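You operate a simulated robot arm through the tools that you are given. There is no shell and no other tool. Be economical: measure what you need, move in short steps, check, and stop when the job is done.

The job below is to be done with a simulated robot arm. You get a single attempt, and the scene is never put back.

TASK
Clamp the long bar and dab glue over its top.
Fine: disc to TIGHT before dabbing; glue from the grey pot with the yellow dabber; dabber back, cover shut again; leave the short bar. Set down upright: yellow dabber. A coat counts when it lies all over at full strength: go over it till it gets no stronger.

The check looks at the end state, three seconds after you hand in, the way a careful person would. Anything else that was tipped, shoved, dropped, spilled or broken makes it a failure. A push-on lid holds only when it is set on centred and level and pressed home; a screw cap is set on level and turned clockwise until tight.

THE ROBOT
A 6-joint arm with a two-finger parallel gripper, fixed in place. Base frame: the origin is at the foot of the arm, x ahead of it, y to its left, z up; the work surface is at about z = 0.9. Readings come in m, degrees, newtons and seconds.
With the tool pointing down near the work surface it reaches from about 0.24 to 0.66 m from the base axis. Its first joint turns from -66.0 to 66.0 degrees. Payload 2.9 kg.
The TCP is the grasp point between the finger pads, 0.03 m short of the fingertips. In the tool frame z runs along the fingers and y along their closing line. Largest opening 0.11 m; finger width 0.02, thickness 0.01; the body of the gripper, 0.048 by 0.112 m, starts 0.055 m behind the TCP.
Orientation is that of the tool frame in the base frame, as a unit quaternion [w, x, y, z]. With the fingers straight down and closing along the base's y, the tool's x points along the base's -x, its y along +y and its z along -z.

THE INTERFACE
- The arm moves only by the tool drive_tool. Its argument "series" is a list of rows, each a list of 7 numbers: the finger opening in m, from 0 to 0.11, then the shift along the base's x, y, z in m, then the turn, a rotation vector about the base's x, y, z in degrees. In form: [[hand, dx, dy, dz, ax, ay, az], ...]. A call has 1 to 12 rows; each row is the pose to reach, as a shift and turn from the pose commanded when the call began. Rows are played at 5 a second. More than 0.05 m and 8.6 degrees between two rows, or a gripper value outside its range, and nothing of the call is played. A pose out of reach is approached as far as the arm can. The call stops where the force on the tool passes 40 N (or 10 N more than at its start, if that is more) or the arm is blocked; 0.2 s more then pass. The fingers move at their own pace (about 0.108 m/s each) and stop on an object; they squeeze with about 25 N. The grip force told is the motor's: it shows also when the fingers shut on nothing. Time passes only in rows, and 0.2 s behind the last, so rows that repeat a pose let the fingers close. The reply holds the time, the measured pose of the TCP, the force on the tool along the base axes, the opening and the grip force, in the units named above and with some noise, with the torque about the TCP (base axes, N m) and any sound that the robot's microphone picked up.
- Cameras (640 x 400 px; columns grow to the right, rows downward): "scene" is fixed at [0.0779, 0.437, 1.3764]; the picture's right is [-0.73, -0.68, 0.00], its down [-0.43, 0.46, -0.78] and it looks along [0.53, -0.57, -0.63] (base axes); focal length 275 px, centre (320, 200). "wrist" rides on the gripper at [0.072, 0.017, -0.103] in the tool frame; the picture's right is [-0.23, 0.97, 0.00], its down [-0.76, -0.18, -0.62] and it looks along [-0.61, -0.14, 0.78] (tool axes); focal length 222 px, centre (320, 200). There is no depth. A picture from a camera that has moved, and an enlarged one, comes with that camera's place and axes in the base frame and with its lens.
- capture(camera): a new picture of that camera. No time passes.
- close_up(camera, box): a new picture of the part [left, top, right, bottom] of that camera's present view, enlarged. No time passes.
- job_done(): hands the job in; it is judged then, once.

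Go step by step. Nothing tells you positions but the pictures and the camera data: compare them with the known pose of the tool, close in by small moves and look again before you grip or let go. The budget is 120 turns and 84 pictures, counting those below and the enlarged ones. Unless the task says otherwise, let go and move clear before handing in, and close with one line.

The tools are called after "Call:" as a command line: name --pt "numbers of a row" for each row, then --argument value for the rest, lists and objects as JSON in quotes. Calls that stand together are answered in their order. drive_tool: Moves the arm, as the interface text tells. Its arguments: {"type":"object","properties":{"series":{"type":"array","items":{"type":"array","items":{"type":"number"}}}},"required":["series"]} The other tools are called the same way: capture (camera) takes a picture; close_up (camera, box) takes an enlarged picture of a part of a camera's view; job_done () hands the job in.

At the start:

```text
time_s: 0.0
ee_pos: [0.2886, 0.2541, 1.2143]
orientation: [-0.001, 0.001, 1.0, -0.001]
contact_force: [-0.1, -0.3, 0.6]
ft_torque: [0.0, -0.02, 0.0]
finger_gap: 0.1101
grip_force: 0.0
```

scene: 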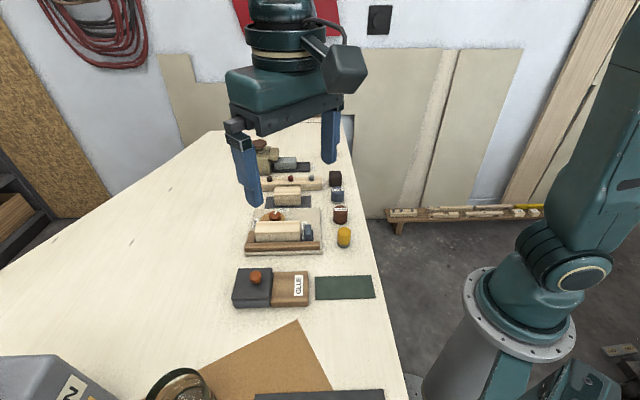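
wrist: 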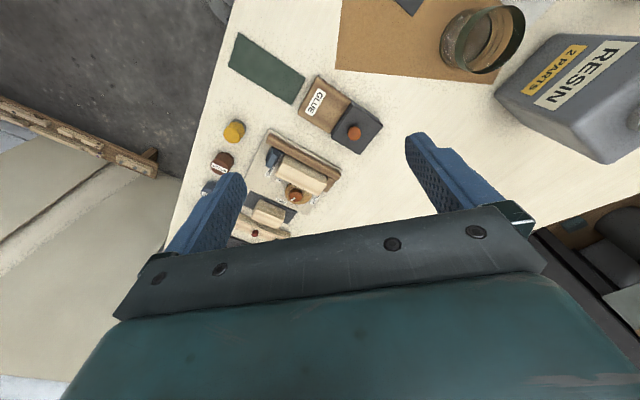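

I see a table with a glue box (grey cover), a clamp fixture with a bar, a yellow dabber, and more items behind. I'll look closer first.

Call:
close_up --camera "scene" --box '[220, 180, 400, 320]'

Call:
close_up --camera "scene" --box '[230, 130, 370, 220]'

Call:
close_up --camera "wrist" --box '[180, 20, 420, 250]'

```text
2.86 times, centred on (310, 250) of scene
camera zoom: at [0.0779, 0.437, 1.3764], right [-0.73, -0.68, 0.0], down [-0.43, 0.46, -0.78], along [0.53, -0.57, -0.63], focal length 785 px, centre (349, 57)
```

zoom: 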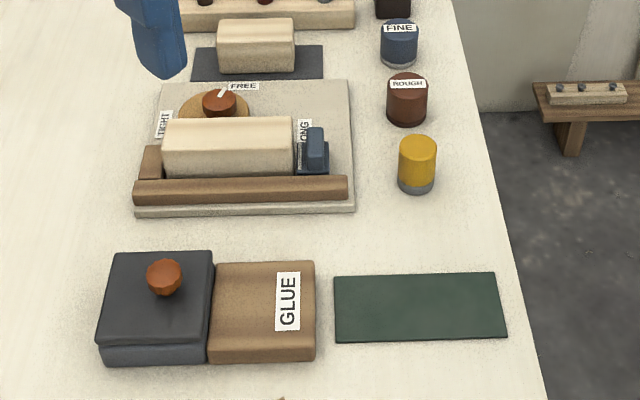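

```text
4.44 times, centred on (300, 175) of scene
camera zoom: at [0.0779, 0.437, 1.3764], right [-0.73, -0.68, 0.0], down [-0.43, 0.46, -0.78], along [0.53, -0.57, -0.63], focal length 1222 px, centre (409, 311)
```

zoom: 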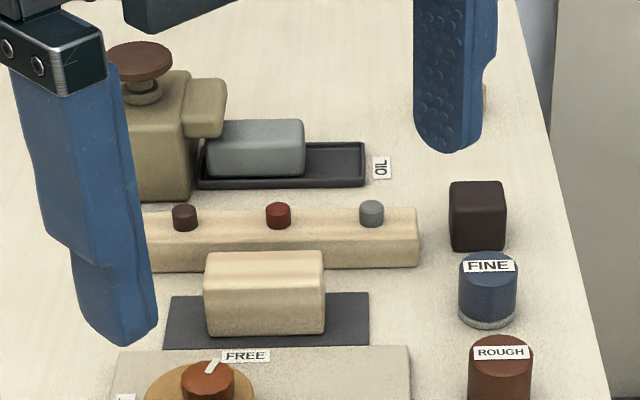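

```text
1.74 times, centred on (300, 135) of wrist
camera zoom: at [0.215, 0.2719, 1.3184], right [0.23, 0.97, 0.0], down [0.76, -0.18, 0.62], along [0.61, -0.14, -0.78], focal length 386 px, centre (355, 313)
```

zoom: 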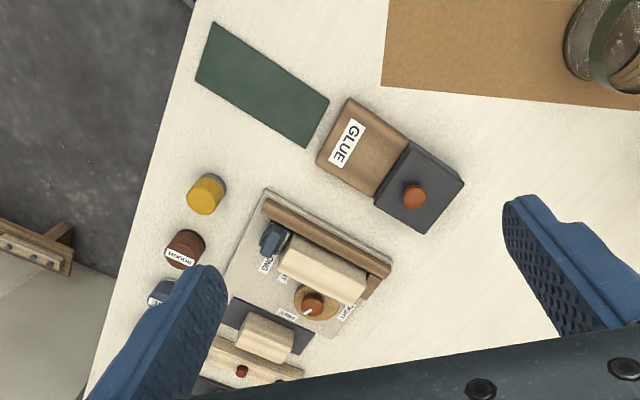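

Long bar appears to lie in the fixture, with a disc pointing at FREE. I'll lower the hand to view fixture and glue box nearer.

Call:
drive_tool --pt "0.11 0.02 -0.02 -0.03 0 0 0" --pt "0.11 0.04 -0.04 -0.06 0 0 0" --pt "0.11 0.06 -0.06 -0.09 0 0 0" --pt "0.11 0.08 -0.08 -0.12 0 0 0"

Call:
capture --camera "wrist"

```text
time_s: 1.0
ee_pos: [0.3695, 0.1737, 1.0918]
orientation: [0.0, 0.0, 1.0, 0.001]
contact_force: [-0.4, -0.6, -0.3]
ft_torque: [-0.02, 0.01, -0.02]
finger_gap: 0.11
grip_force: 0.0
```

```text
78 pictures are left
camera wrist: at [0.2955, 0.1914, 1.196], right [0.23, 0.97, 0.0], down [0.76, -0.18, 0.62], along [0.61, -0.14, -0.78], focal length 222 px, centre (320, 200)
```

wrist: 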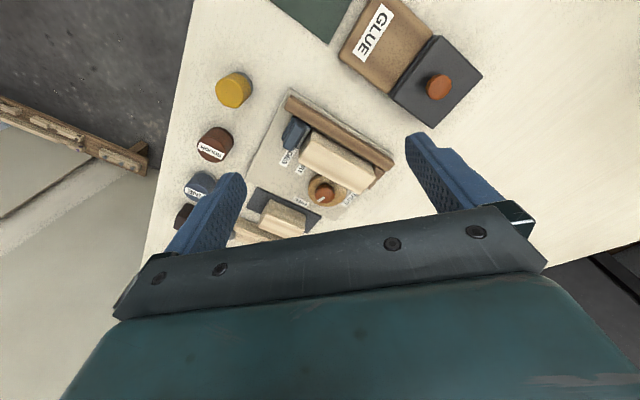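

Call:
close_up --camera "wrist" --box '[240, 80, 410, 220]'

Call:
close_up --camera "scene" --box '[235, 190, 335, 260]'

Call:
close_up --camera "wrist" --box '[330, 0, 500, 130]'

```text
2.86 times, centred on (325, 150) of wrist
camera zoom: at [0.2955, 0.1914, 1.196], right [0.23, 0.97, 0.0], down [0.76, -0.18, 0.62], along [0.61, -0.14, -0.78], focal length 635 px, centre (306, 343)
```

zoom: 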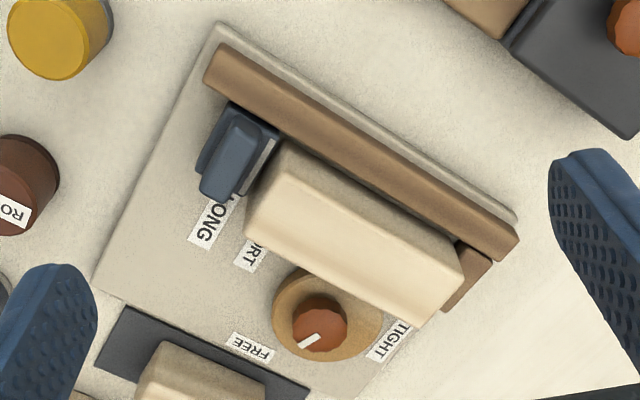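

```text
5.71 times, centred on (285, 225) of scene
camera zoom: at [0.0779, 0.437, 1.3764], right [-0.73, -0.68, 0.0], down [-0.43, 0.46, -0.78], along [0.53, -0.57, -0.63], focal length 1571 px, centre (520, 57)
```

zoom: 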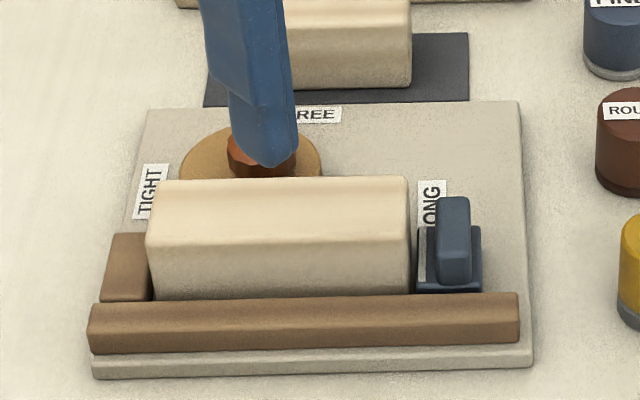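

```text
3.08 times, centred on (415, 65) of wrist
camera zoom: at [0.2955, 0.1914, 1.196], right [0.23, 0.97, 0.0], down [0.76, -0.18, 0.62], along [0.61, -0.14, -0.78], focal length 684 px, centre (28, 615)
```

zoom: 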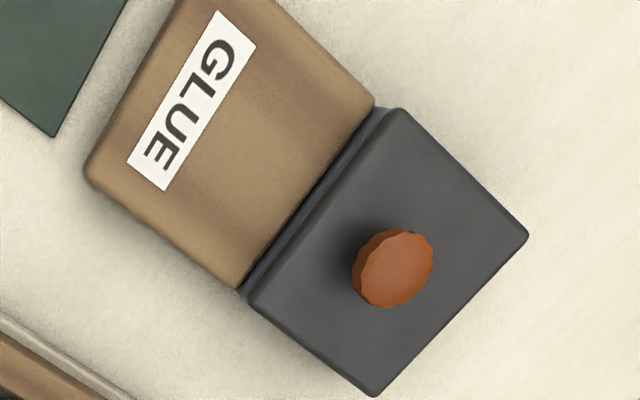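

The bar sits in the fixture with the stop at LONG; the disc knob is about (0.484, 0.155), top z≈0.94, pointing at FREE; TIGHT is about 90° counter-clockwise. I'll go above the knob with the fingers closing along the bar's axis.

Call:
drive_tool --pt "0.08 0.02 -0.003 -0.01 0 0 -8" --pt "0.06 0.04 -0.006 -0.02 0 0 -16" --pt "0.05 0.06 -0.01 -0.03 0 0 -24" --pt "0.05 0.08 -0.013 -0.04 0 0 -32" --pt "0.05 0.1 -0.016 -0.05 0 0 -40" --pt "0.05 0.1154 -0.019 -0.064 0 0 -45" --pt "0.05 0.1154 -0.019 -0.064 0 0 -45"

Call:
capture --camera "wrist"

Call:
close_up --camera "scene" --box '[230, 150, 350, 260]'

```text
time_s: 2.6
ee_pos: [0.4827, 0.1572, 1.0318]
orientation: [0.0, 0.384, 0.923, 0.0]
contact_force: [0.2, -0.5, 0.1]
ft_torque: [0.02, 0.0, 0.01]
finger_gap: 0.0498
grip_force: 0.0
```

```text
74 pictures are left
camera wrist: at [0.4437, 0.2198, 1.1365], right [0.85, 0.53, 0.0], down [0.41, -0.67, 0.62], along [0.33, -0.53, -0.78], focal length 222 px, centre (320, 200)
```

wrist: 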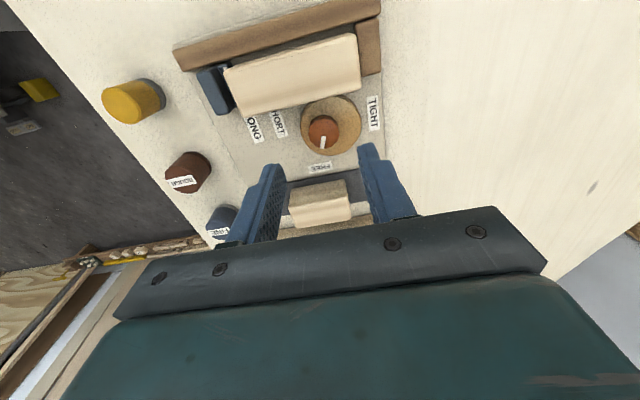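

```text
3.64 times, centred on (290, 205) of scene
camera zoom: at [0.0779, 0.437, 1.3764], right [-0.73, -0.68, 0.0], down [-0.43, 0.46, -0.78], along [0.53, -0.57, -0.63], focal length 1000 px, centre (429, 182)
```

zoom: 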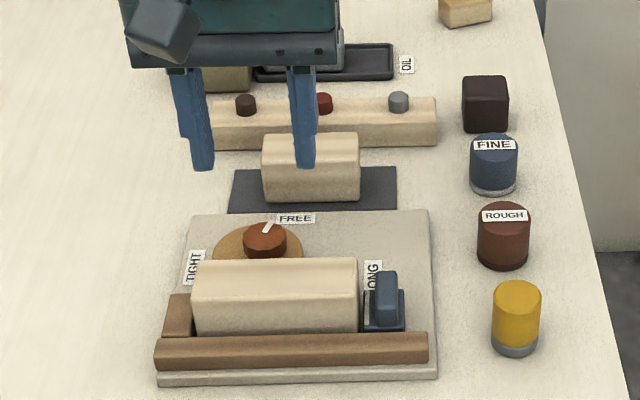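

Knob is at about (0.4845, 0.157) under the hand. I'll descend slowly and close on it.

Call:
drive_tool --pt "0.05 0.001 0 -0.025 0 0 0" --pt "0.05 0.001 0 -0.045 0 0 0" --pt "0.05 0.001 0 -0.06 0 0 0" --pt "0.05 0.001 0 -0.07 0 0 0" --pt "0.05 0.001 0 -0.075 0 0 0" --pt "0.05 0.001 0 -0.075 0 0 0"

Call:
close_up --camera "scene" --box '[230, 150, 350, 260]'

Call:
close_up --camera "wrist" --box '[200, 60, 440, 220]'

```text
time_s: 4.0
ee_pos: [0.4846, 0.156, 0.9541]
orientation: [0.001, 0.382, 0.924, 0.0]
contact_force: [0.3, 0.2, 0.2]
ft_torque: [0.01, 0.01, 0.01]
finger_gap: 0.05
grip_force: 0.1
```

```text
3.64 times, centred on (290, 205) of scene
camera zoom: at [0.0779, 0.437, 1.3764], right [-0.73, -0.68, 0.0], down [-0.43, 0.46, -0.78], along [0.53, -0.57, -0.63], focal length 1000 px, centre (429, 182)
```

zoom: 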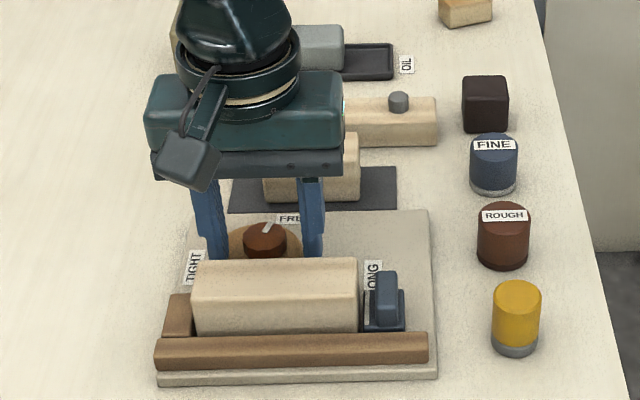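

```text
2.50 times, centred on (320, 140) of wrist
camera zoom: at [0.4451, 0.2199, 1.0582], right [0.85, 0.53, 0.0], down [0.41, -0.66, 0.62], along [0.33, -0.53, -0.78], focal length 555 px, centre (320, 350)
```

zoom: 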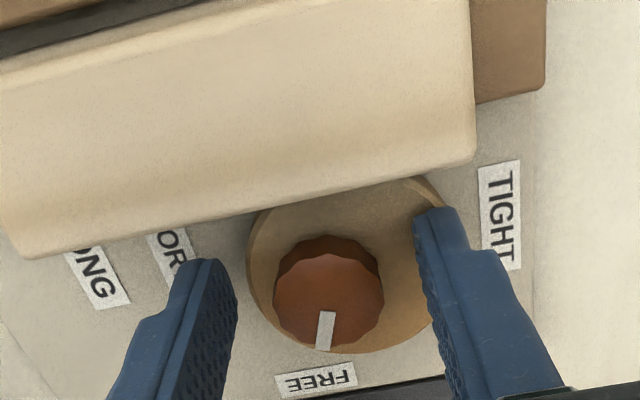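

The knob is centred between the fingers. Closing on it.

Call:
drive_tool --pt "0.03 0 0 -0.002 0 0 0" --pt "0.02 0 0 -0.002 0 0 0" --pt "0.01 0 0 -0.002 0 0 0" --pt "0.01 0 0 -0.002 0 0 0"

```text
time_s: 5.0
ee_pos: [0.4862, 0.1559, 0.9531]
orientation: [0.002, 0.382, 0.924, 0.002]
contact_force: [6.5, 7.0, 14.4]
ft_torque: [0.03, -0.13, 0.26]
finger_gap: 0.0273
grip_force: 45.4
```

Gripped (0.027 m), with slight off-centre load. I'll relieve it and start the counter-clockwise turn.

Call:
drive_tool --pt "0.01 0.0012 0.0012 0.002 0 0 0" --pt "0.01 0.0012 0.0012 0.002 0 0 4" --pt "0.01 0.0012 0.0012 0.002 0 0 10" --pt "0.01 0.0012 0.0012 0.002 0 0 16"

Call:
close_up --camera "wrist" --box '[200, 60, 440, 220]'

```text
time_s: 6.0
ee_pos: [0.4867, 0.1567, 0.9535]
orientation: [-0.001, 0.25, 0.968, -0.002]
contact_force: [-4.9, 0.4, -3.2]
ft_torque: [-0.18, -0.79, -0.01]
finger_gap: 0.0275
grip_force: 44.7
```

```text
2.50 times, centred on (320, 140) of wrist
camera zoom: at [0.4298, 0.2065, 1.058], right [0.67, 0.74, -0.01], down [0.58, -0.52, 0.62], along [0.46, -0.42, -0.78], focal length 555 px, centre (320, 350)
```

zoom: 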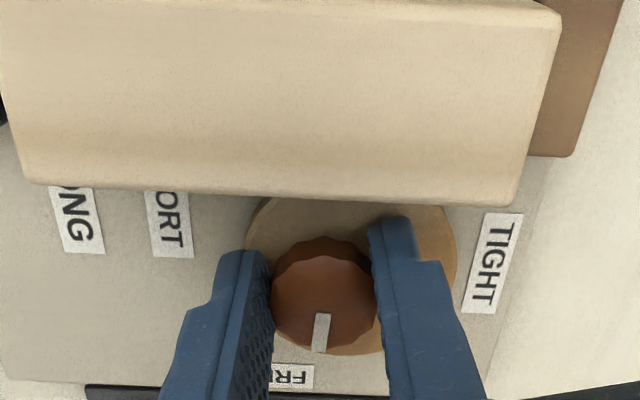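

The knob follows. I'll keep turning.

Call:
drive_tool --pt "0.01 0 0 0 0 0 7" --pt "0.01 0 0 0 0 0 14" --pt "0.01 0 0 0 0 0 21" --pt "0.01 0 0 0 0 0 28" --pt "0.01 0 0 0 0 0 35" --pt "0.01 0 0 0 0 0 42" --pt "0.01 0 0 0 0 0 49"

Call:
close_up --camera "wrist" --box '[200, 60, 440, 220]'

```text
time_s: 7.5
ee_pos: [0.4847, 0.153, 0.9532]
orientation: [-0.003, -0.116, 0.993, -0.003]
contact_force: [-0.9, -3.9, 0.8]
ft_torque: [0.1, -0.3, -0.07]
finger_gap: 0.0273
grip_force: 45.3
stopped in row 7: the force on the tool passed its limit at 40 N (the readings are from after the stop); the commanded pose is now the measured one
```

```text
2.50 times, centred on (320, 140) of wrist
camera zoom: at [0.4101, 0.1534, 1.0583], right [-0.01, 1.0, -0.01], down [0.79, 0.01, 0.62], along [0.62, 0.0, -0.79], focal length 555 px, centre (320, 350)
```

zoom: 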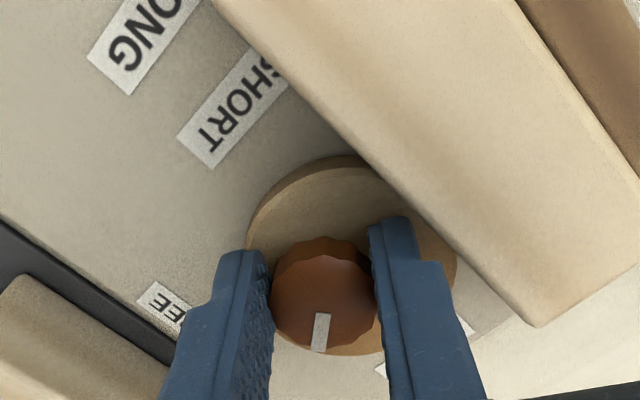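

The turn stopped at about 58° with a force spike; I check whether the finger touches the bar or the disc is pressing.

Call:
close_up --camera "scene" --box '[235, 180, 335, 260]'

Call:
close_up --camera "wrist" --box '[280, 110, 400, 200]'

```text
5.00 times, centred on (285, 220) of scene
camera zoom: at [0.0778, 0.4369, 1.3764], right [-0.73, -0.68, 0.0], down [-0.43, 0.46, -0.78], along [0.53, -0.57, -0.63], focal length 1374 px, centre (495, 100)
```

zoom: 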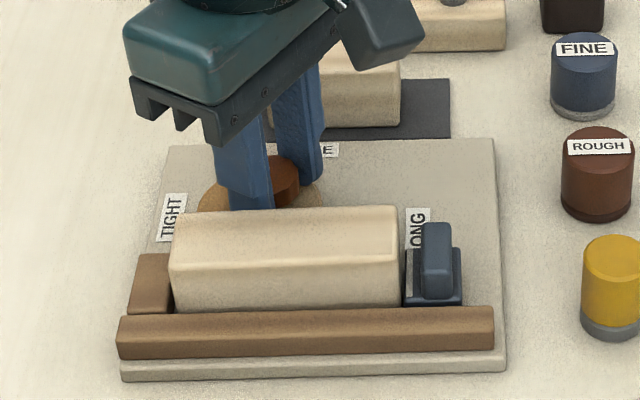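

```text
4.44 times, centred on (340, 155) of wrist
camera zoom: at [0.4101, 0.1534, 1.0583], right [-0.01, 1.0, -0.01], down [0.79, 0.01, 0.62], along [0.62, 0.0, -0.79], focal length 987 px, centre (231, 400)
```

zoom: 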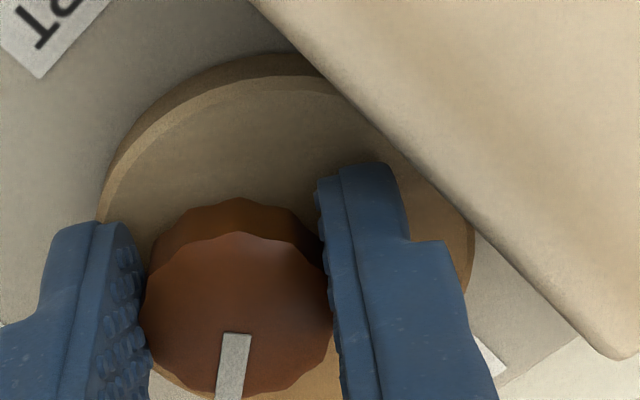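

The finger is close to the bar's edge, so I'll back off a little, release, and re-grip with the hand turned back to keep fingers away from the bar for the rest of the turn.

Call:
drive_tool --pt "0.01 0.001 0.002 0 0 0 -7" --pt "0.01 0.001 0.002 0 0 0 -14" --pt "0.04 0.001 0.002 0 0 0 -14" --pt "0.04 0.001 0.002 0.01 0 0 -14" --pt "0.045 0.001 0.002 0.04 0 0 -14" --pt "0.05 0.001 0.002 0.045 0 0 -14"

Call:
close_up --camera "scene" --box '[235, 180, 335, 260]'

```text
time_s: 8.9
ee_pos: [0.4852, 0.1552, 0.9973]
orientation: [-0.002, 0.005, 1.0, -0.003]
contact_force: [0.6, -0.7, -0.3]
ft_torque: [0.02, -0.03, 0.0]
finger_gap: 0.0498
grip_force: 0.0
```

```text
5.00 times, centred on (285, 220) of scene
camera zoom: at [0.0779, 0.437, 1.3764], right [-0.73, -0.68, 0.0], down [-0.43, 0.46, -0.78], along [0.53, -0.57, -0.63], focal length 1374 px, centre (495, 100)
```

zoom: 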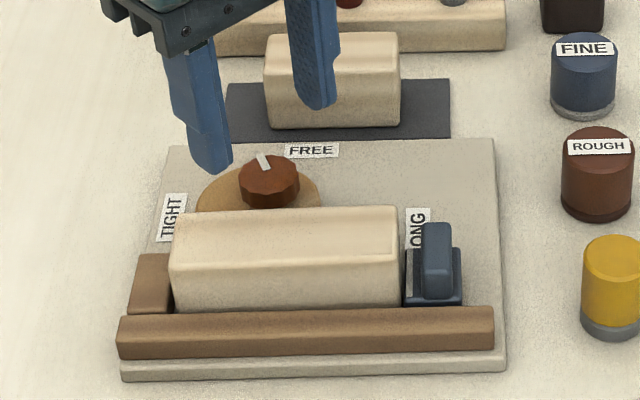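

Bar unmoved and pointer now about halfway. I'll rotate the hand back and re-grip.

Call:
drive_tool --pt "0.05 0 0 0 0 0 -8" --pt "0.05 0 0 0 0 0 -16" --pt "0.05 0 0 0 0 0 -24" --pt "0.05 0 0 0 0 0 -32" --pt "0.042 0 0 0 0 0 -40" --pt "0.042 0 0 0 0 0 -48" --pt "0.042 0 0 0 0 0 -56" --pt "0.042 0 0 0 0 0 -64" --pt "0.042 0 0 -0.01 0 0 -64" --pt "0.042 0 0 -0.02 0 0 -64"

Call:
close_up --camera "wrist" --box '[200, 60, 440, 220]'

```text
time_s: 11.1
ee_pos: [0.4862, 0.155, 0.9768]
orientation: [-0.004, 0.533, 0.846, 0.0]
contact_force: [0.1, -0.8, -0.1]
ft_torque: [0.02, -0.01, -0.03]
finger_gap: 0.042
grip_force: 0.0
```

```text
2.50 times, centred on (320, 140) of wrist
camera zoom: at [0.4697, 0.2281, 1.0821], right [0.98, 0.21, -0.01], down [0.17, -0.77, 0.62], along [0.13, -0.61, -0.79], focal length 555 px, centre (320, 350)
```

zoom: 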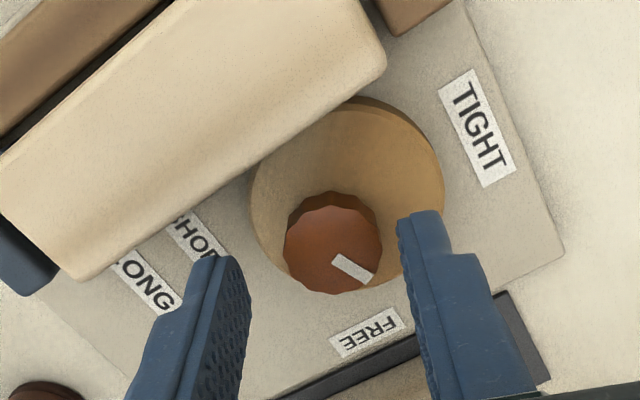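

Aligned; descend and grip again.

Call:
drive_tool --pt "0.042 0.0 0.0 -0.01 0 0 0" --pt "0.042 0 0 -0.018 0 0 0" --pt "0.042 0 0 -0.022 0 0 0" --pt "0.02 0 0 -0.022 0 0 0" --pt "0.01 0 0 -0.022 0 0 0" --pt "0.01 0 0 -0.022 0 0 0" --pt "0.01 0 0 -0.022 0 0 6" --pt "0.01 0 0 -0.022 0 0 12" --pt "0.01 0 0 -0.022 0 0 18"

```text
time_s: 13.1
ee_pos: [0.4868, 0.1557, 0.955]
orientation: [-0.001, 0.394, 0.919, 0.0]
contact_force: [26.6, 9.8, -14.5]
ft_torque: [0.73, -0.25, 0.03]
finger_gap: 0.0276
grip_force: 45.3
```

Call:
drive_tool --pt "0.01 0.0018 0.001 -0.001 0 0 2" --pt "0.01 0.0018 0.001 -0.001 0 0 8" --pt "0.01 0.0018 0.001 -0.001 0 0 14"

Call:
close_up --camera "wrist" --box '[200, 60, 440, 220]'

```text
time_s: 13.9
ee_pos: [0.4864, 0.156, 0.956]
orientation: [-0.004, 0.28, 0.96, -0.002]
contact_force: [4.0, -5.1, 8.7]
ft_torque: [-0.33, -0.95, -0.01]
finger_gap: 0.0276
grip_force: 44.6
```

```text
2.50 times, centred on (320, 140) of wrist
camera zoom: at [0.435, 0.209, 1.0607], right [0.71, 0.7, -0.01], down [0.55, -0.56, 0.62], along [0.43, -0.45, -0.78], focal length 555 px, centre (320, 350)
```

zoom: 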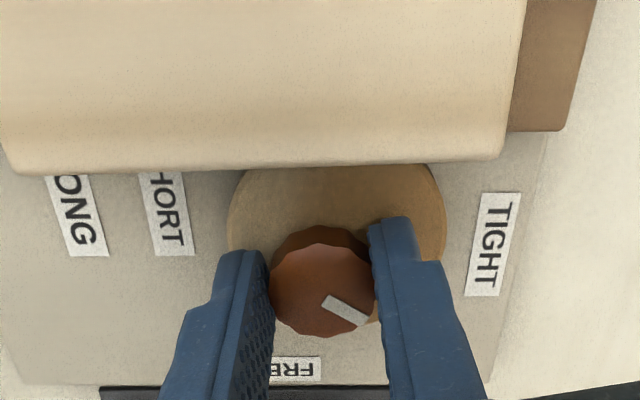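

Force is low again and the knob keeps turning. Continuing in small steps.

Call:
drive_tool --pt "0.01 0 0 0 0 0 5" --pt "0.01 0 0 0 0 0 10" --pt "0.01 0 0 0 0 0 15" --pt "0.01 0 0 0 0 0 20"

Call:
close_up --camera "wrist" --box '[200, 60, 440, 220]'

```text
time_s: 14.9
ee_pos: [0.487, 0.1548, 0.9563]
orientation: [-0.004, 0.109, 0.994, -0.004]
contact_force: [-1.2, -17.9, 21.8]
ft_torque: [-0.4, 0.61, -0.17]
finger_gap: 0.0276
grip_force: 44.8
```

```text
2.50 times, centred on (320, 140) of wrist
camera zoom: at [0.4197, 0.1875, 1.0608], right [0.43, 0.9, -0.01], down [0.71, -0.34, 0.62], along [0.56, -0.27, -0.79], focal length 555 px, centre (320, 350)
```

zoom: 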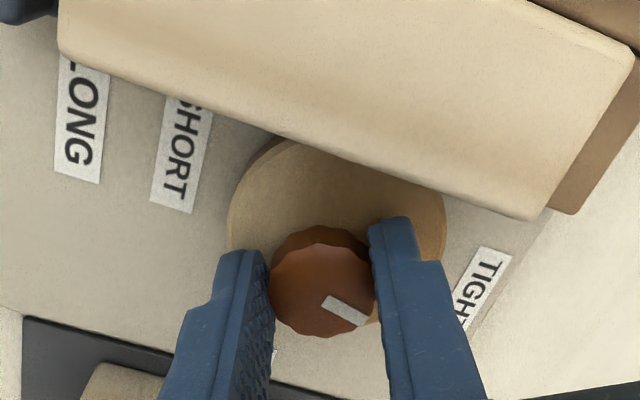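

The pointer is now nearly at TIGHT. I'll relieve the side load and turn a few degrees more, watching torque and sound.

Call:
drive_tool --pt "0.01 0 -0.001 0.001 0 0 3" --pt "0.01 0 -0.001 0.001 0 0 6" --pt "0.01 0 -0.001 0.001 0 0 6"

Call:
close_up --camera "wrist" --box '[200, 60, 440, 220]'

Call:
close_up --camera "scene" --box '[235, 180, 335, 260]'

```text
time_s: 15.7
ee_pos: [0.4867, 0.1539, 0.9547]
orientation: [-0.004, 0.056, 0.998, -0.003]
contact_force: [-12.2, -20.1, 17.0]
ft_torque: [-0.37, 0.14, -0.06]
finger_gap: 0.0274
grip_force: 44.9
```

```text
2.50 times, centred on (320, 140) of wrist
camera zoom: at [0.4168, 0.1801, 1.0609], right [0.34, 0.94, -0.01], down [0.74, -0.26, 0.62], along [0.58, -0.21, -0.79], focal length 555 px, centre (320, 350)
```

zoom: 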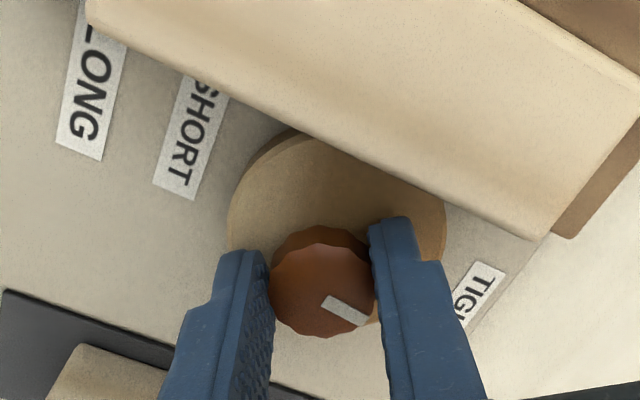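

```text
5.00 times, centred on (285, 220) of scene
camera zoom: at [0.0773, 0.4364, 1.3766], right [-0.73, -0.68, 0.0], down [-0.43, 0.46, -0.78], along [0.53, -0.57, -0.63], focal length 1374 px, centre (495, 100)
```

zoom: 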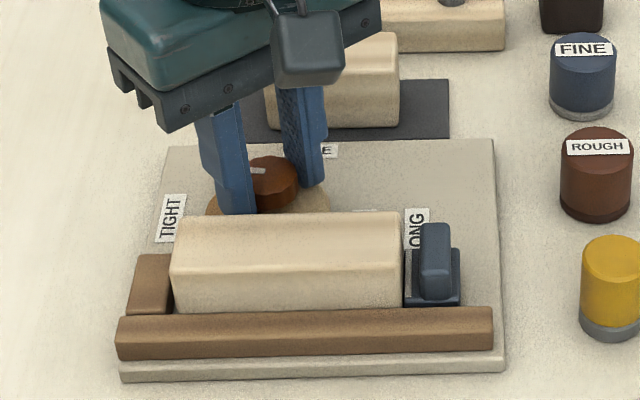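

The bar has shifted slightly against the rail. I turn a bit further until it stops.

Call:
drive_tool --pt "0.01 -0.0005 -0.001 -0.001 0 0 4" --pt "0.01 -0.0005 -0.001 -0.001 0 0 8" --pt "0.01 -0.0005 -0.001 -0.001 0 0 8"

Call:
close_up --camera "wrist" --box '[200, 60, 440, 220]'

```text
time_s: 16.5
ee_pos: [0.4879, 0.1541, 0.9552]
orientation: [-0.003, -0.013, 1.0, -0.003]
contact_force: [-11.0, -23.2, 21.4]
ft_torque: [-0.29, 0.23, -0.59]
finger_gap: 0.0276
grip_force: 44.9
```

```text
2.50 times, centred on (320, 140) of wrist
camera zoom: at [0.4136, 0.1699, 1.0606], right [0.2, 0.98, -0.01], down [0.77, -0.15, 0.62], along [0.61, -0.13, -0.79], focal length 555 px, centre (320, 350)
```

zoom: 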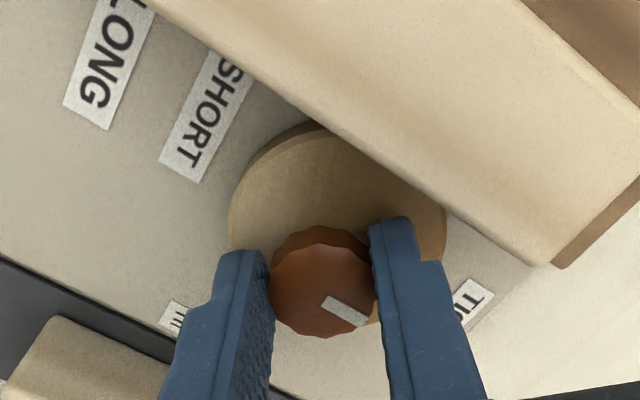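

Reaction torque is rising now, so the end is near. A few more degrees.

Call:
drive_tool --pt "0.01 0 0 0 0 0 3" --pt "0.01 0 0 0 0 0 5" --pt "0.01 0 0 0 0 0 5"

Call:
close_up --camera "scene" --box '[235, 180, 335, 260]'

```text
time_s: 17.3
ee_pos: [0.4867, 0.1528, 0.955]
orientation: [-0.005, -0.057, 0.998, -0.004]
contact_force: [-10.5, -20.9, 8.3]
ft_torque: [-0.34, -0.18, -0.48]
finger_gap: 0.028
grip_force: 44.6
```

```text
5.00 times, centred on (285, 220) of scene
camera zoom: at [0.0775, 0.4364, 1.3766], right [-0.73, -0.68, 0.0], down [-0.43, 0.46, -0.78], along [0.53, -0.57, -0.63], focal length 1374 px, centre (495, 100)
```

zoom: 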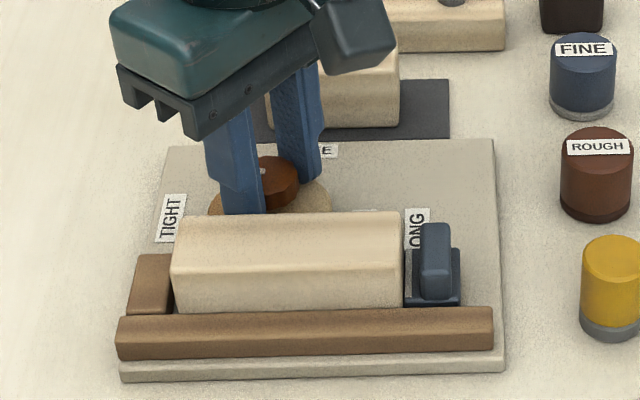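

It seems to be at the end stop (fingers start to slip). Release gently, raise, and check the pointer.

Call:
drive_tool --pt "0.036 0 0 0 0 0 0" --pt "0.036 0 0 0 0 0 0" --pt "0.038 0 0 0.01 0 0 0" --pt "0.04 0 0 0.04 0 0 0" --pt "0.05 -0.03 0.02 0.06 0 0 0"

Call:
close_up --camera "scene" --box '[235, 180, 335, 260]'

Call:
close_up --camera "wrist" --box '[200, 60, 440, 220]'

```text
time_s: 18.5
ee_pos: [0.4571, 0.1746, 1.0162]
orientation: [-0.004, -0.057, 0.998, -0.002]
contact_force: [-0.2, 1.1, 0.6]
ft_torque: [0.0, -0.06, -0.03]
finger_gap: 0.05
grip_force: 0.0
```

```text
5.00 times, centred on (285, 220) of scene
camera zoom: at [0.0779, 0.437, 1.3764], right [-0.73, -0.68, 0.0], down [-0.43, 0.46, -0.78], along [0.53, -0.57, -0.63], focal length 1374 px, centre (495, 100)
```

zoom: 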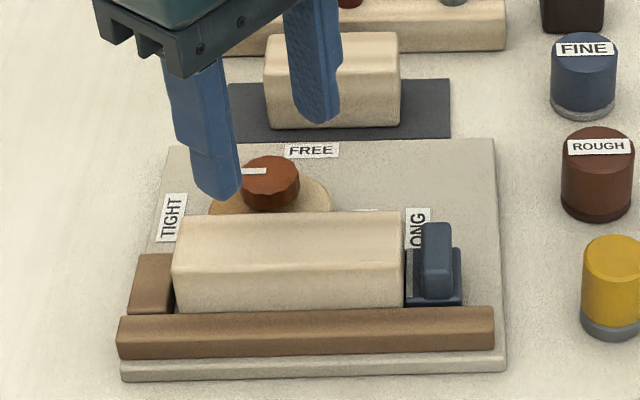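

```text
2.50 times, centred on (320, 140) of wrist
camera zoom: at [0.3817, 0.1837, 1.1205], right [0.11, 0.99, -0.01], down [0.78, -0.09, 0.62], along [0.61, -0.08, -0.79], focal length 555 px, centre (320, 350)
```

zoom: 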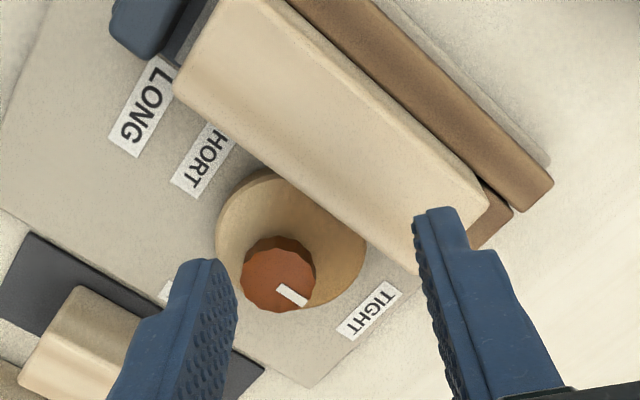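

The pointer is at TIGHT and the bar is pressed to the rail. Next the glue pot: its orange knob is about (0.372, 0.295, 0.95); I go above it.

Call:
drive_tool --pt "0.05 -0.012 0.017 0.015 0 0 -7.5" --pt "0.05 -0.024 0.034 0.02 0 0 -15" --pt "0.05 -0.036 0.051 0.02 0 0 -22.5" --pt "0.05 -0.048 0.068 0.02 0 0 -30" --pt "0.05 -0.06 0.085 0.02 0 0 -37.5" --pt "0.05 -0.072 0.102 0.02 0 0 -45" --pt "0.05 -0.085 0.12 0.02 0 0 -51.5"

Call:
close_up --camera "wrist" --box '[170, 0, 470, 220]'

Call:
close_up --camera "scene" --box '[220, 200, 390, 320]'

```text
time_s: 20.1
ee_pos: [0.3734, 0.2963, 1.0366]
orientation: [-0.005, 0.384, 0.924, -0.001]
contact_force: [0.4, 0.0, 0.6]
ft_torque: [0.0, 0.01, 0.02]
finger_gap: 0.05
grip_force: 0.1
```

```text
1.82 times, centred on (320, 110) of wrist
camera zoom: at [0.3338, 0.3599, 1.1419], right [0.85, 0.53, -0.01], down [0.42, -0.66, 0.62], along [0.32, -0.53, -0.79], focal length 404 px, centre (320, 364)
```

zoom: 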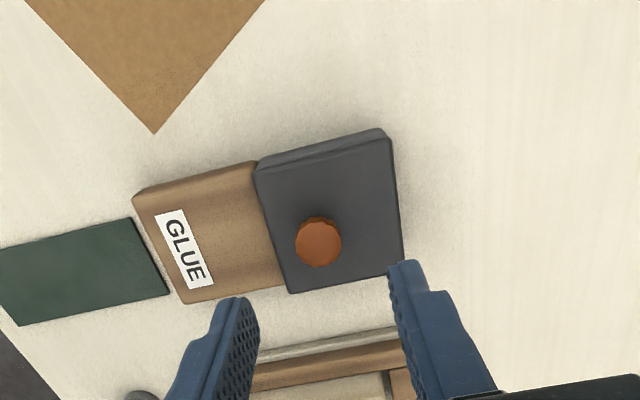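

```text
3.33 times, centred on (305, 260) of scene
camera zoom: at [0.0779, 0.437, 1.3764], right [-0.73, -0.68, 0.0], down [-0.43, 0.46, -0.78], along [0.53, -0.57, -0.63], focal length 916 px, centre (370, 0)
```

zoom: 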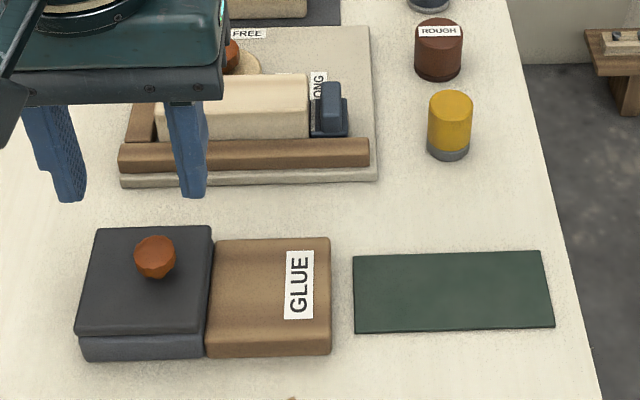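

Knob at about (0.371, 0.2945), top ≈0.95. Descend around it and grip.

Call:
drive_tool --pt "0.05 -0.001 -0.001 -0.03 0 0 0" --pt "0.05 -0.001 -0.001 -0.055 0 0 0" --pt "0.05 -0.001 -0.001 -0.066 0 0 0" --pt "0.05 -0.001 -0.001 -0.07 0 0 0" --pt "0.05 -0.001 -0.001 -0.07 0 0 0"

Call:
close_up --camera "scene" --box '[210, 220, 350, 320]'

Call:
close_up --camera "wrist" --box '[200, 60, 440, 220]'

```text
time_s: 21.3
ee_pos: [0.3733, 0.2946, 0.9649]
orientation: [-0.003, 0.383, 0.924, -0.001]
contact_force: [0.2, -0.8, 6.9]
ft_torque: [0.07, -0.18, -0.04]
finger_gap: 0.0499
grip_force: 0.0
```

```text
4.00 times, centred on (280, 270) of scene
camera zoom: at [0.0778, 0.4369, 1.3764], right [-0.73, -0.68, 0.0], down [-0.43, 0.46, -0.78], along [0.53, -0.57, -0.63], focal length 1100 px, centre (480, -80)
```

zoom: 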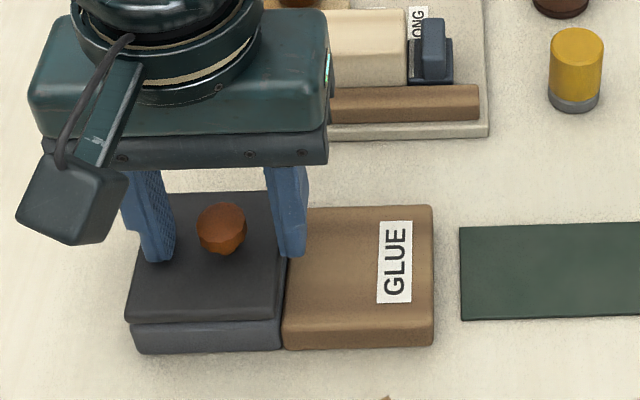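

```text
2.50 times, centred on (320, 140) of wrist
camera zoom: at [0.3322, 0.3574, 1.0702], right [0.85, 0.53, 0.0], down [0.42, -0.67, 0.62], along [0.32, -0.53, -0.79], focal length 555 px, centre (320, 350)
```

zoom: 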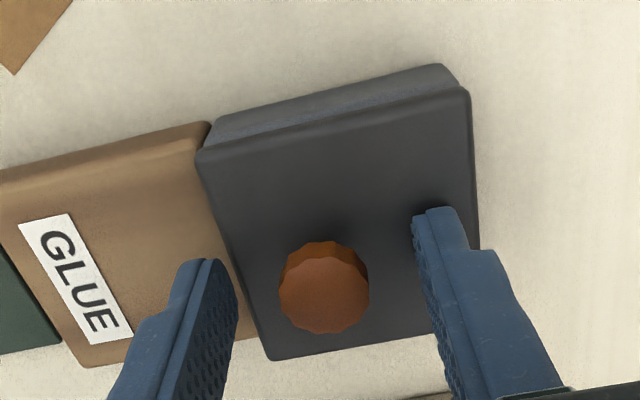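

The tips touch the cover top (z≈0.935). Raise a hair and close on the knob.

Call:
drive_tool --pt "0.05 -0.0005 0 0.003 0 0 0" --pt "0.03 -0.0005 0 0.003 0 0 0" --pt "0.01 -0.0005 0 0.003 0 0 0" --pt "0.005 -0.0005 0 0.003 0 0 0" --pt "0.005 -0.0005 0 0.003 0 0 0"

```text
time_s: 22.5
ee_pos: [0.3711, 0.2944, 0.9679]
orientation: [-0.004, 0.382, 0.924, -0.002]
contact_force: [-1.7, -0.1, -3.7]
ft_torque: [0.02, -0.01, 0.01]
finger_gap: 0.0218
grip_force: 45.2
```

Gripped. A small lift tests whether the cover comes up or slides.

Call:
drive_tool --pt "0.005 0 0 0.003 0 0 0" --pt "0.005 0 0 0.006 0 0 0" --pt "0.005 0 0 0.006 0 0 0"

Call:
close_up --camera "scene" --box '[210, 220, 350, 320]'

```text
time_s: 23.1
ee_pos: [0.3691, 0.2926, 0.9678]
orientation: [-0.007, 0.381, 0.924, -0.006]
contact_force: [0.4, -0.4, -2.7]
ft_torque: [0.21, -0.15, 0.03]
finger_gap: 0.0216
grip_force: 44.7
stopped in row 2: the force on the tool passed its limit at 45 N (the readings are from after the stop); the commanded pose is now the measured one
```

```text
4.00 times, centred on (280, 270) of scene
camera zoom: at [0.0779, 0.437, 1.3764], right [-0.73, -0.68, 0.0], down [-0.43, 0.46, -0.78], along [0.53, -0.57, -0.63], focal length 1100 px, centre (480, -80)
```

zoom: 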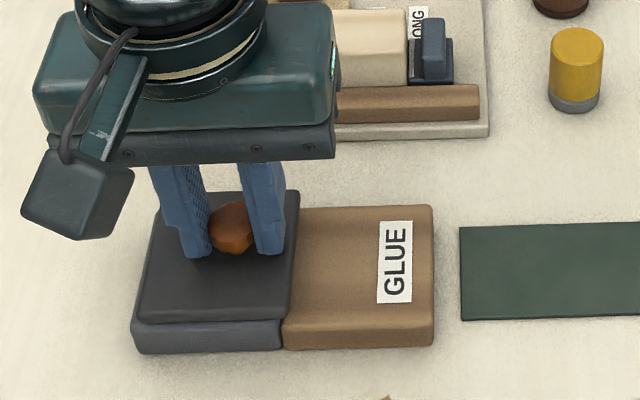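

The cover held vertically but slid a bit over the brown part: it's a slide cover. I'll slide it along the rail direction onto the brown rest.

Call:
drive_tool --pt "0.005 -0.007 -0.007 0 0 0 0" --pt "0.005 -0.014 -0.014 0 0 0 0" --pt "0.005 -0.021 -0.021 0 0 0 0" --pt "0.005 -0.028 -0.028 0 0 0 0"

Call:
close_up --camera "scene" --box '[210, 220, 350, 320]'

```text
time_s: 24.1
ee_pos: [0.3418, 0.2641, 0.9684]
orientation: [-0.007, 0.382, 0.924, -0.006]
contact_force: [-0.5, -0.1, -4.1]
ft_torque: [-0.33, -0.36, -0.22]
finger_gap: 0.0215
grip_force: 44.6
```

```text
4.00 times, centred on (280, 270) of scene
camera zoom: at [0.0779, 0.437, 1.3763], right [-0.73, -0.68, 0.0], down [-0.43, 0.46, -0.78], along [0.53, -0.57, -0.63], focal length 1100 px, centre (480, -80)
```

zoom: 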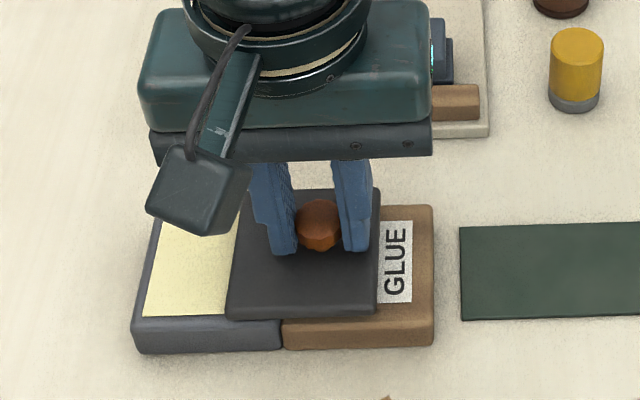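

It slides, showing pale glue. I continue to the end of the brown rest.

Call:
drive_tool --pt "0.005 -0.007 -0.007 0 0 0 0" --pt "0.005 -0.014 -0.014 0 0 0 0" --pt "0.005 -0.019 -0.019 0 0 0 0" --pt "0.005 -0.022 -0.022 0 0 0 0"

Call:
close_up --camera "scene" --box '[210, 220, 350, 320]'

```text
time_s: 24.9
ee_pos: [0.3259, 0.2469, 0.9684]
orientation: [-0.004, 0.379, 0.925, -0.001]
contact_force: [4.3, 5.9, -10.1]
ft_torque: [0.13, -0.36, -0.03]
finger_gap: 0.0217
grip_force: 45.0
stopped in row 4: the force on the tool passed its limit at 48 N (the readings are from after the stop); the commanded pose is now the measured one
```

```text
4.00 times, centred on (280, 270) of scene
camera zoom: at [0.0781, 0.4372, 1.3763], right [-0.73, -0.68, 0.0], down [-0.43, 0.46, -0.78], along [0.53, -0.57, -0.63], focal length 1100 px, centre (480, -80)
```

zoom: 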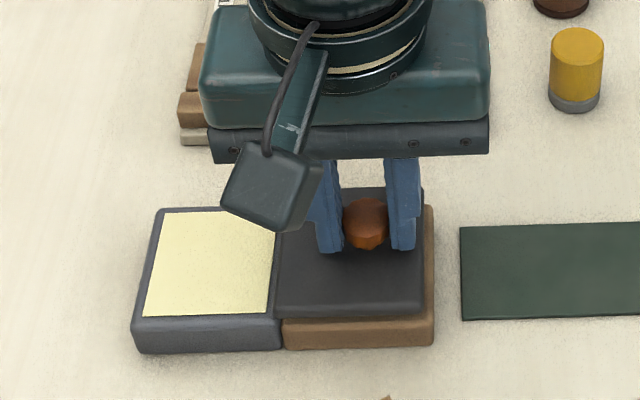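

The cover is fully open. Release, rise, and go above the yellow dabber at about (0.331, 0.087), top ≈0.944.

Call:
drive_tool --pt "0.045 0 0 0 0 0 0" --pt "0.05 0 0 0.002 0 0 0" --pt "0.05 0 0 0.03 0 0 0" --pt "0.055 0 0 0.065 0 0 0" --pt "0.055 0.001 -0.04 0.075 0 0 0" --pt "0.055 0.002 -0.08 0.075 0 0 0" --pt "0.055 0.003 -0.12 0.075 0 0 0" --pt "0.055 0.005 -0.16 0.075 0 0 0"

Call:
close_up --camera "scene" --box '[210, 160, 390, 320]'

Call:
capture --camera "wrist"

```text
time_s: 26.7
ee_pos: [0.329, 0.0882, 1.0461]
orientation: [-0.005, 0.379, 0.925, 0.0]
contact_force: [-0.9, -1.0, -0.3]
ft_torque: [0.04, 0.0, 0.0]
finger_gap: 0.0549
grip_force: 0.0
```

```text
2.50 times, centred on (300, 240) of scene
camera zoom: at [0.0779, 0.437, 1.3764], right [-0.73, -0.68, 0.0], down [-0.43, 0.46, -0.78], along [0.53, -0.57, -0.63], focal length 687 px, centre (370, 100)
```

zoom: 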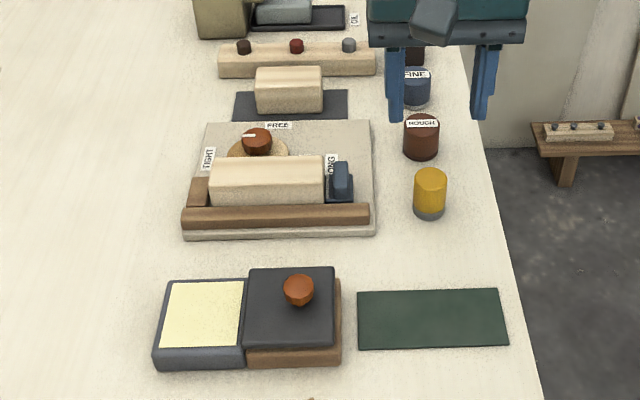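

```text
48 pictures are left
camera wrist: at [0.2895, 0.1513, 1.151], right [0.85, 0.53, -0.01], down [0.42, -0.66, 0.62], along [0.33, -0.52, -0.79], focal length 222 px, centre (320, 200)
```

wrist: 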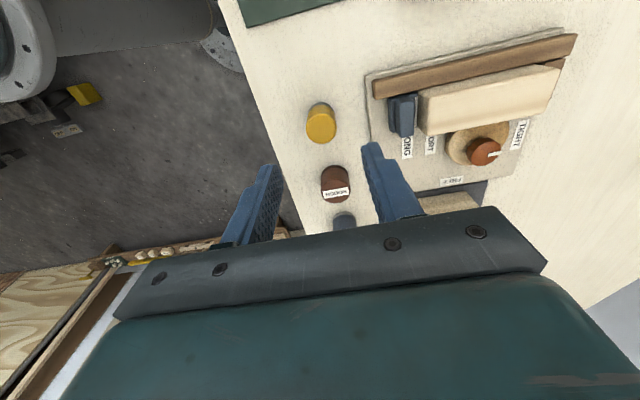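

Dabber confirmed at about (0.331, 0.089). Descend around it.

Call:
drive_tool --pt "0.055 0.0005 0.001 -0.03 0 0 0" --pt "0.055 0.0005 0.001 -0.06 0 0 0" --pt "0.055 0.0005 0.001 -0.085 0 0 0" --pt "0.055 0.0005 0.001 -0.098 0 0 0" --pt "0.055 0.0005 0.001 -0.102 0 0 0"

Call:
close_up --camera "wrist" --box '[200, 60, 440, 220]'

Call:
close_up --camera "scene" --box '[300, 190, 380, 260]'

```text
time_s: 27.9
ee_pos: [0.3314, 0.0863, 0.9423]
orientation: [-0.005, 0.38, 0.925, 0.0]
contact_force: [-0.2, -0.5, -0.1]
ft_torque: [0.0, -0.02, -0.01]
finger_gap: 0.0549
grip_force: 0.0
```

```text
2.50 times, centred on (320, 140) of wrist
camera zoom: at [0.2909, 0.1498, 1.0476], right [0.85, 0.53, -0.01], down [0.42, -0.66, 0.62], along [0.32, -0.52, -0.79], focal length 555 px, centre (320, 350)
```

zoom: 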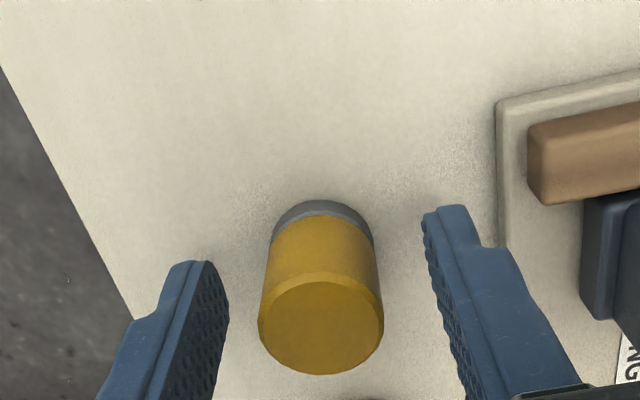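

```text
5.71 times, centred on (340, 225) of scene
camera zoom: at [0.0779, 0.437, 1.3764], right [-0.73, -0.68, 0.0], down [-0.43, 0.46, -0.78], along [0.53, -0.57, -0.63], focal length 1571 px, centre (206, 57)
```

zoom: 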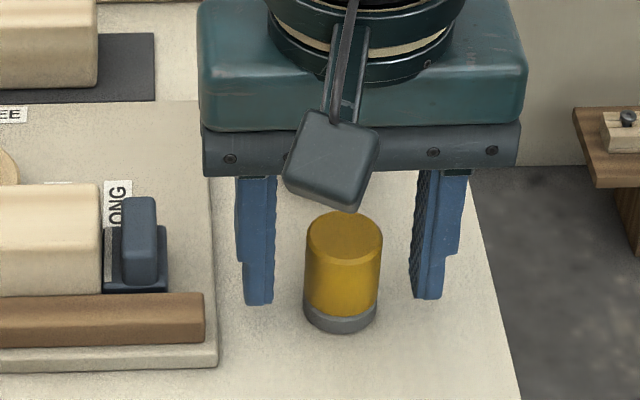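

Well centred. Close on the dabber and lift a bit.

Call:
drive_tool --pt "0.035 0 0 0 0 0 0" --pt "0.025 0 0 0 0 0 0" --pt "0.02 0 0 0 0 0 0" --pt "0.02 0 0 0 0 0 0" --pt "0.02 0 0 0.02 0 0 0" --pt "0.02 0 0 0.05 0 0 0" --pt "0.02 0 0 0.09 0 0 0" --pt "0.02 0 0 0.09 0 0 0"

Call:
close_up --camera "scene" --box '[210, 160, 390, 320]'

```text
time_s: 29.7
ee_pos: [0.3323, 0.0858, 1.0309]
orientation: [-0.006, 0.38, 0.925, 0.0]
contact_force: [0.9, 0.7, 0.0]
ft_torque: [-0.02, 0.01, -0.01]
finger_gap: 0.0287
grip_force: 25.2
```

```text
2.50 times, centred on (300, 240) of scene
camera zoom: at [0.0779, 0.437, 1.3764], right [-0.73, -0.68, 0.0], down [-0.43, 0.46, -0.78], along [0.53, -0.57, -0.63], focal length 687 px, centre (370, 100)
```

zoom: 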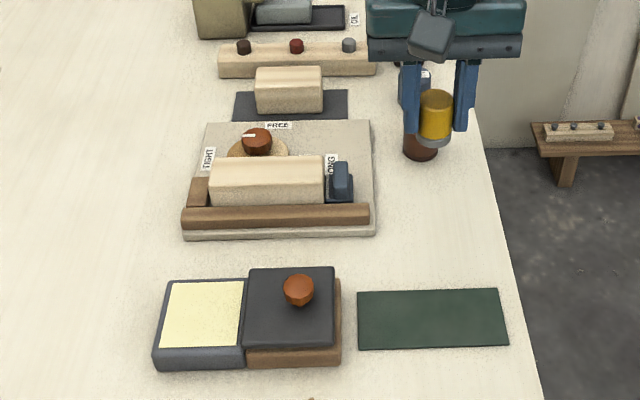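

Dabber held (bottom ≈ 0.0415 below the TCP). Move over the glue at about (0.377, 0.301).

Call:
drive_tool --pt "0.02 0.009 0.043 0.01 0 0 0" --pt "0.02 0.018 0.086 0.01 0 0 0" --pt "0.02 0.027 0.129 0.01 0 0 0" --pt "0.02 0.036 0.172 0.01 0 0 0" --pt "0.02 0.045 0.215 0.01 0 0 0" --pt "0.02 0.045 0.215 -0.02 0 0 0" --pt "0.02 0.045 0.215 -0.045 0 0 0"

Call:
close_up --camera "scene" --box '[210, 220, 350, 320]'

Call:
close_up --camera "wrist" --box '[200, 60, 440, 220]'

```text
time_s: 31.3
ee_pos: [0.3756, 0.3028, 0.9906]
orientation: [-0.005, 0.379, 0.925, -0.001]
contact_force: [0.4, 0.3, 0.3]
ft_torque: [0.02, 0.01, 0.0]
finger_gap: 0.0286
grip_force: 25.2
```

```text
4.00 times, centred on (280, 270) of scene
camera zoom: at [0.0779, 0.437, 1.3764], right [-0.73, -0.68, 0.0], down [-0.43, 0.46, -0.78], along [0.53, -0.57, -0.63], focal length 1100 px, centre (480, -80)
```

zoom: 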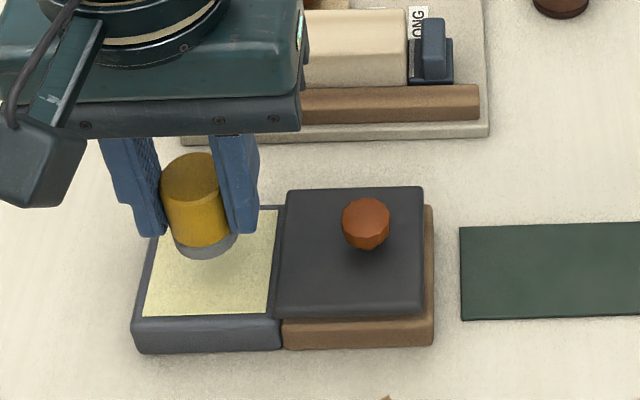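

```text
2.50 times, centred on (320, 140) of wrist
camera zoom: at [0.335, 0.3656, 1.0951], right [0.85, 0.53, -0.01], down [0.42, -0.66, 0.62], along [0.32, -0.52, -0.79], focal length 555 px, centre (320, 350)
```

zoom: 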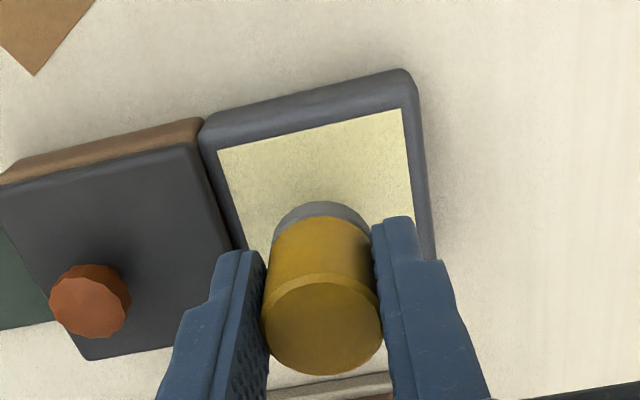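

Centred over the glue. Lower slowly to touch.

Call:
drive_tool --pt "0.02 0 0 -0.008 0 0 0" --pt "0.02 0 0 -0.014 0 0 0" --pt "0.02 0 0 -0.018 0 0 0" --pt "0.02 0 0 -0.022 0 0 0"

```text
time_s: 32.3
ee_pos: [0.377, 0.3041, 0.9655]
orientation: [-0.005, 0.38, 0.925, 0.001]
contact_force: [-3.3, -1.8, 15.4]
ft_torque: [-0.14, 0.12, 0.0]
finger_gap: 0.0285
grip_force: 24.9
```

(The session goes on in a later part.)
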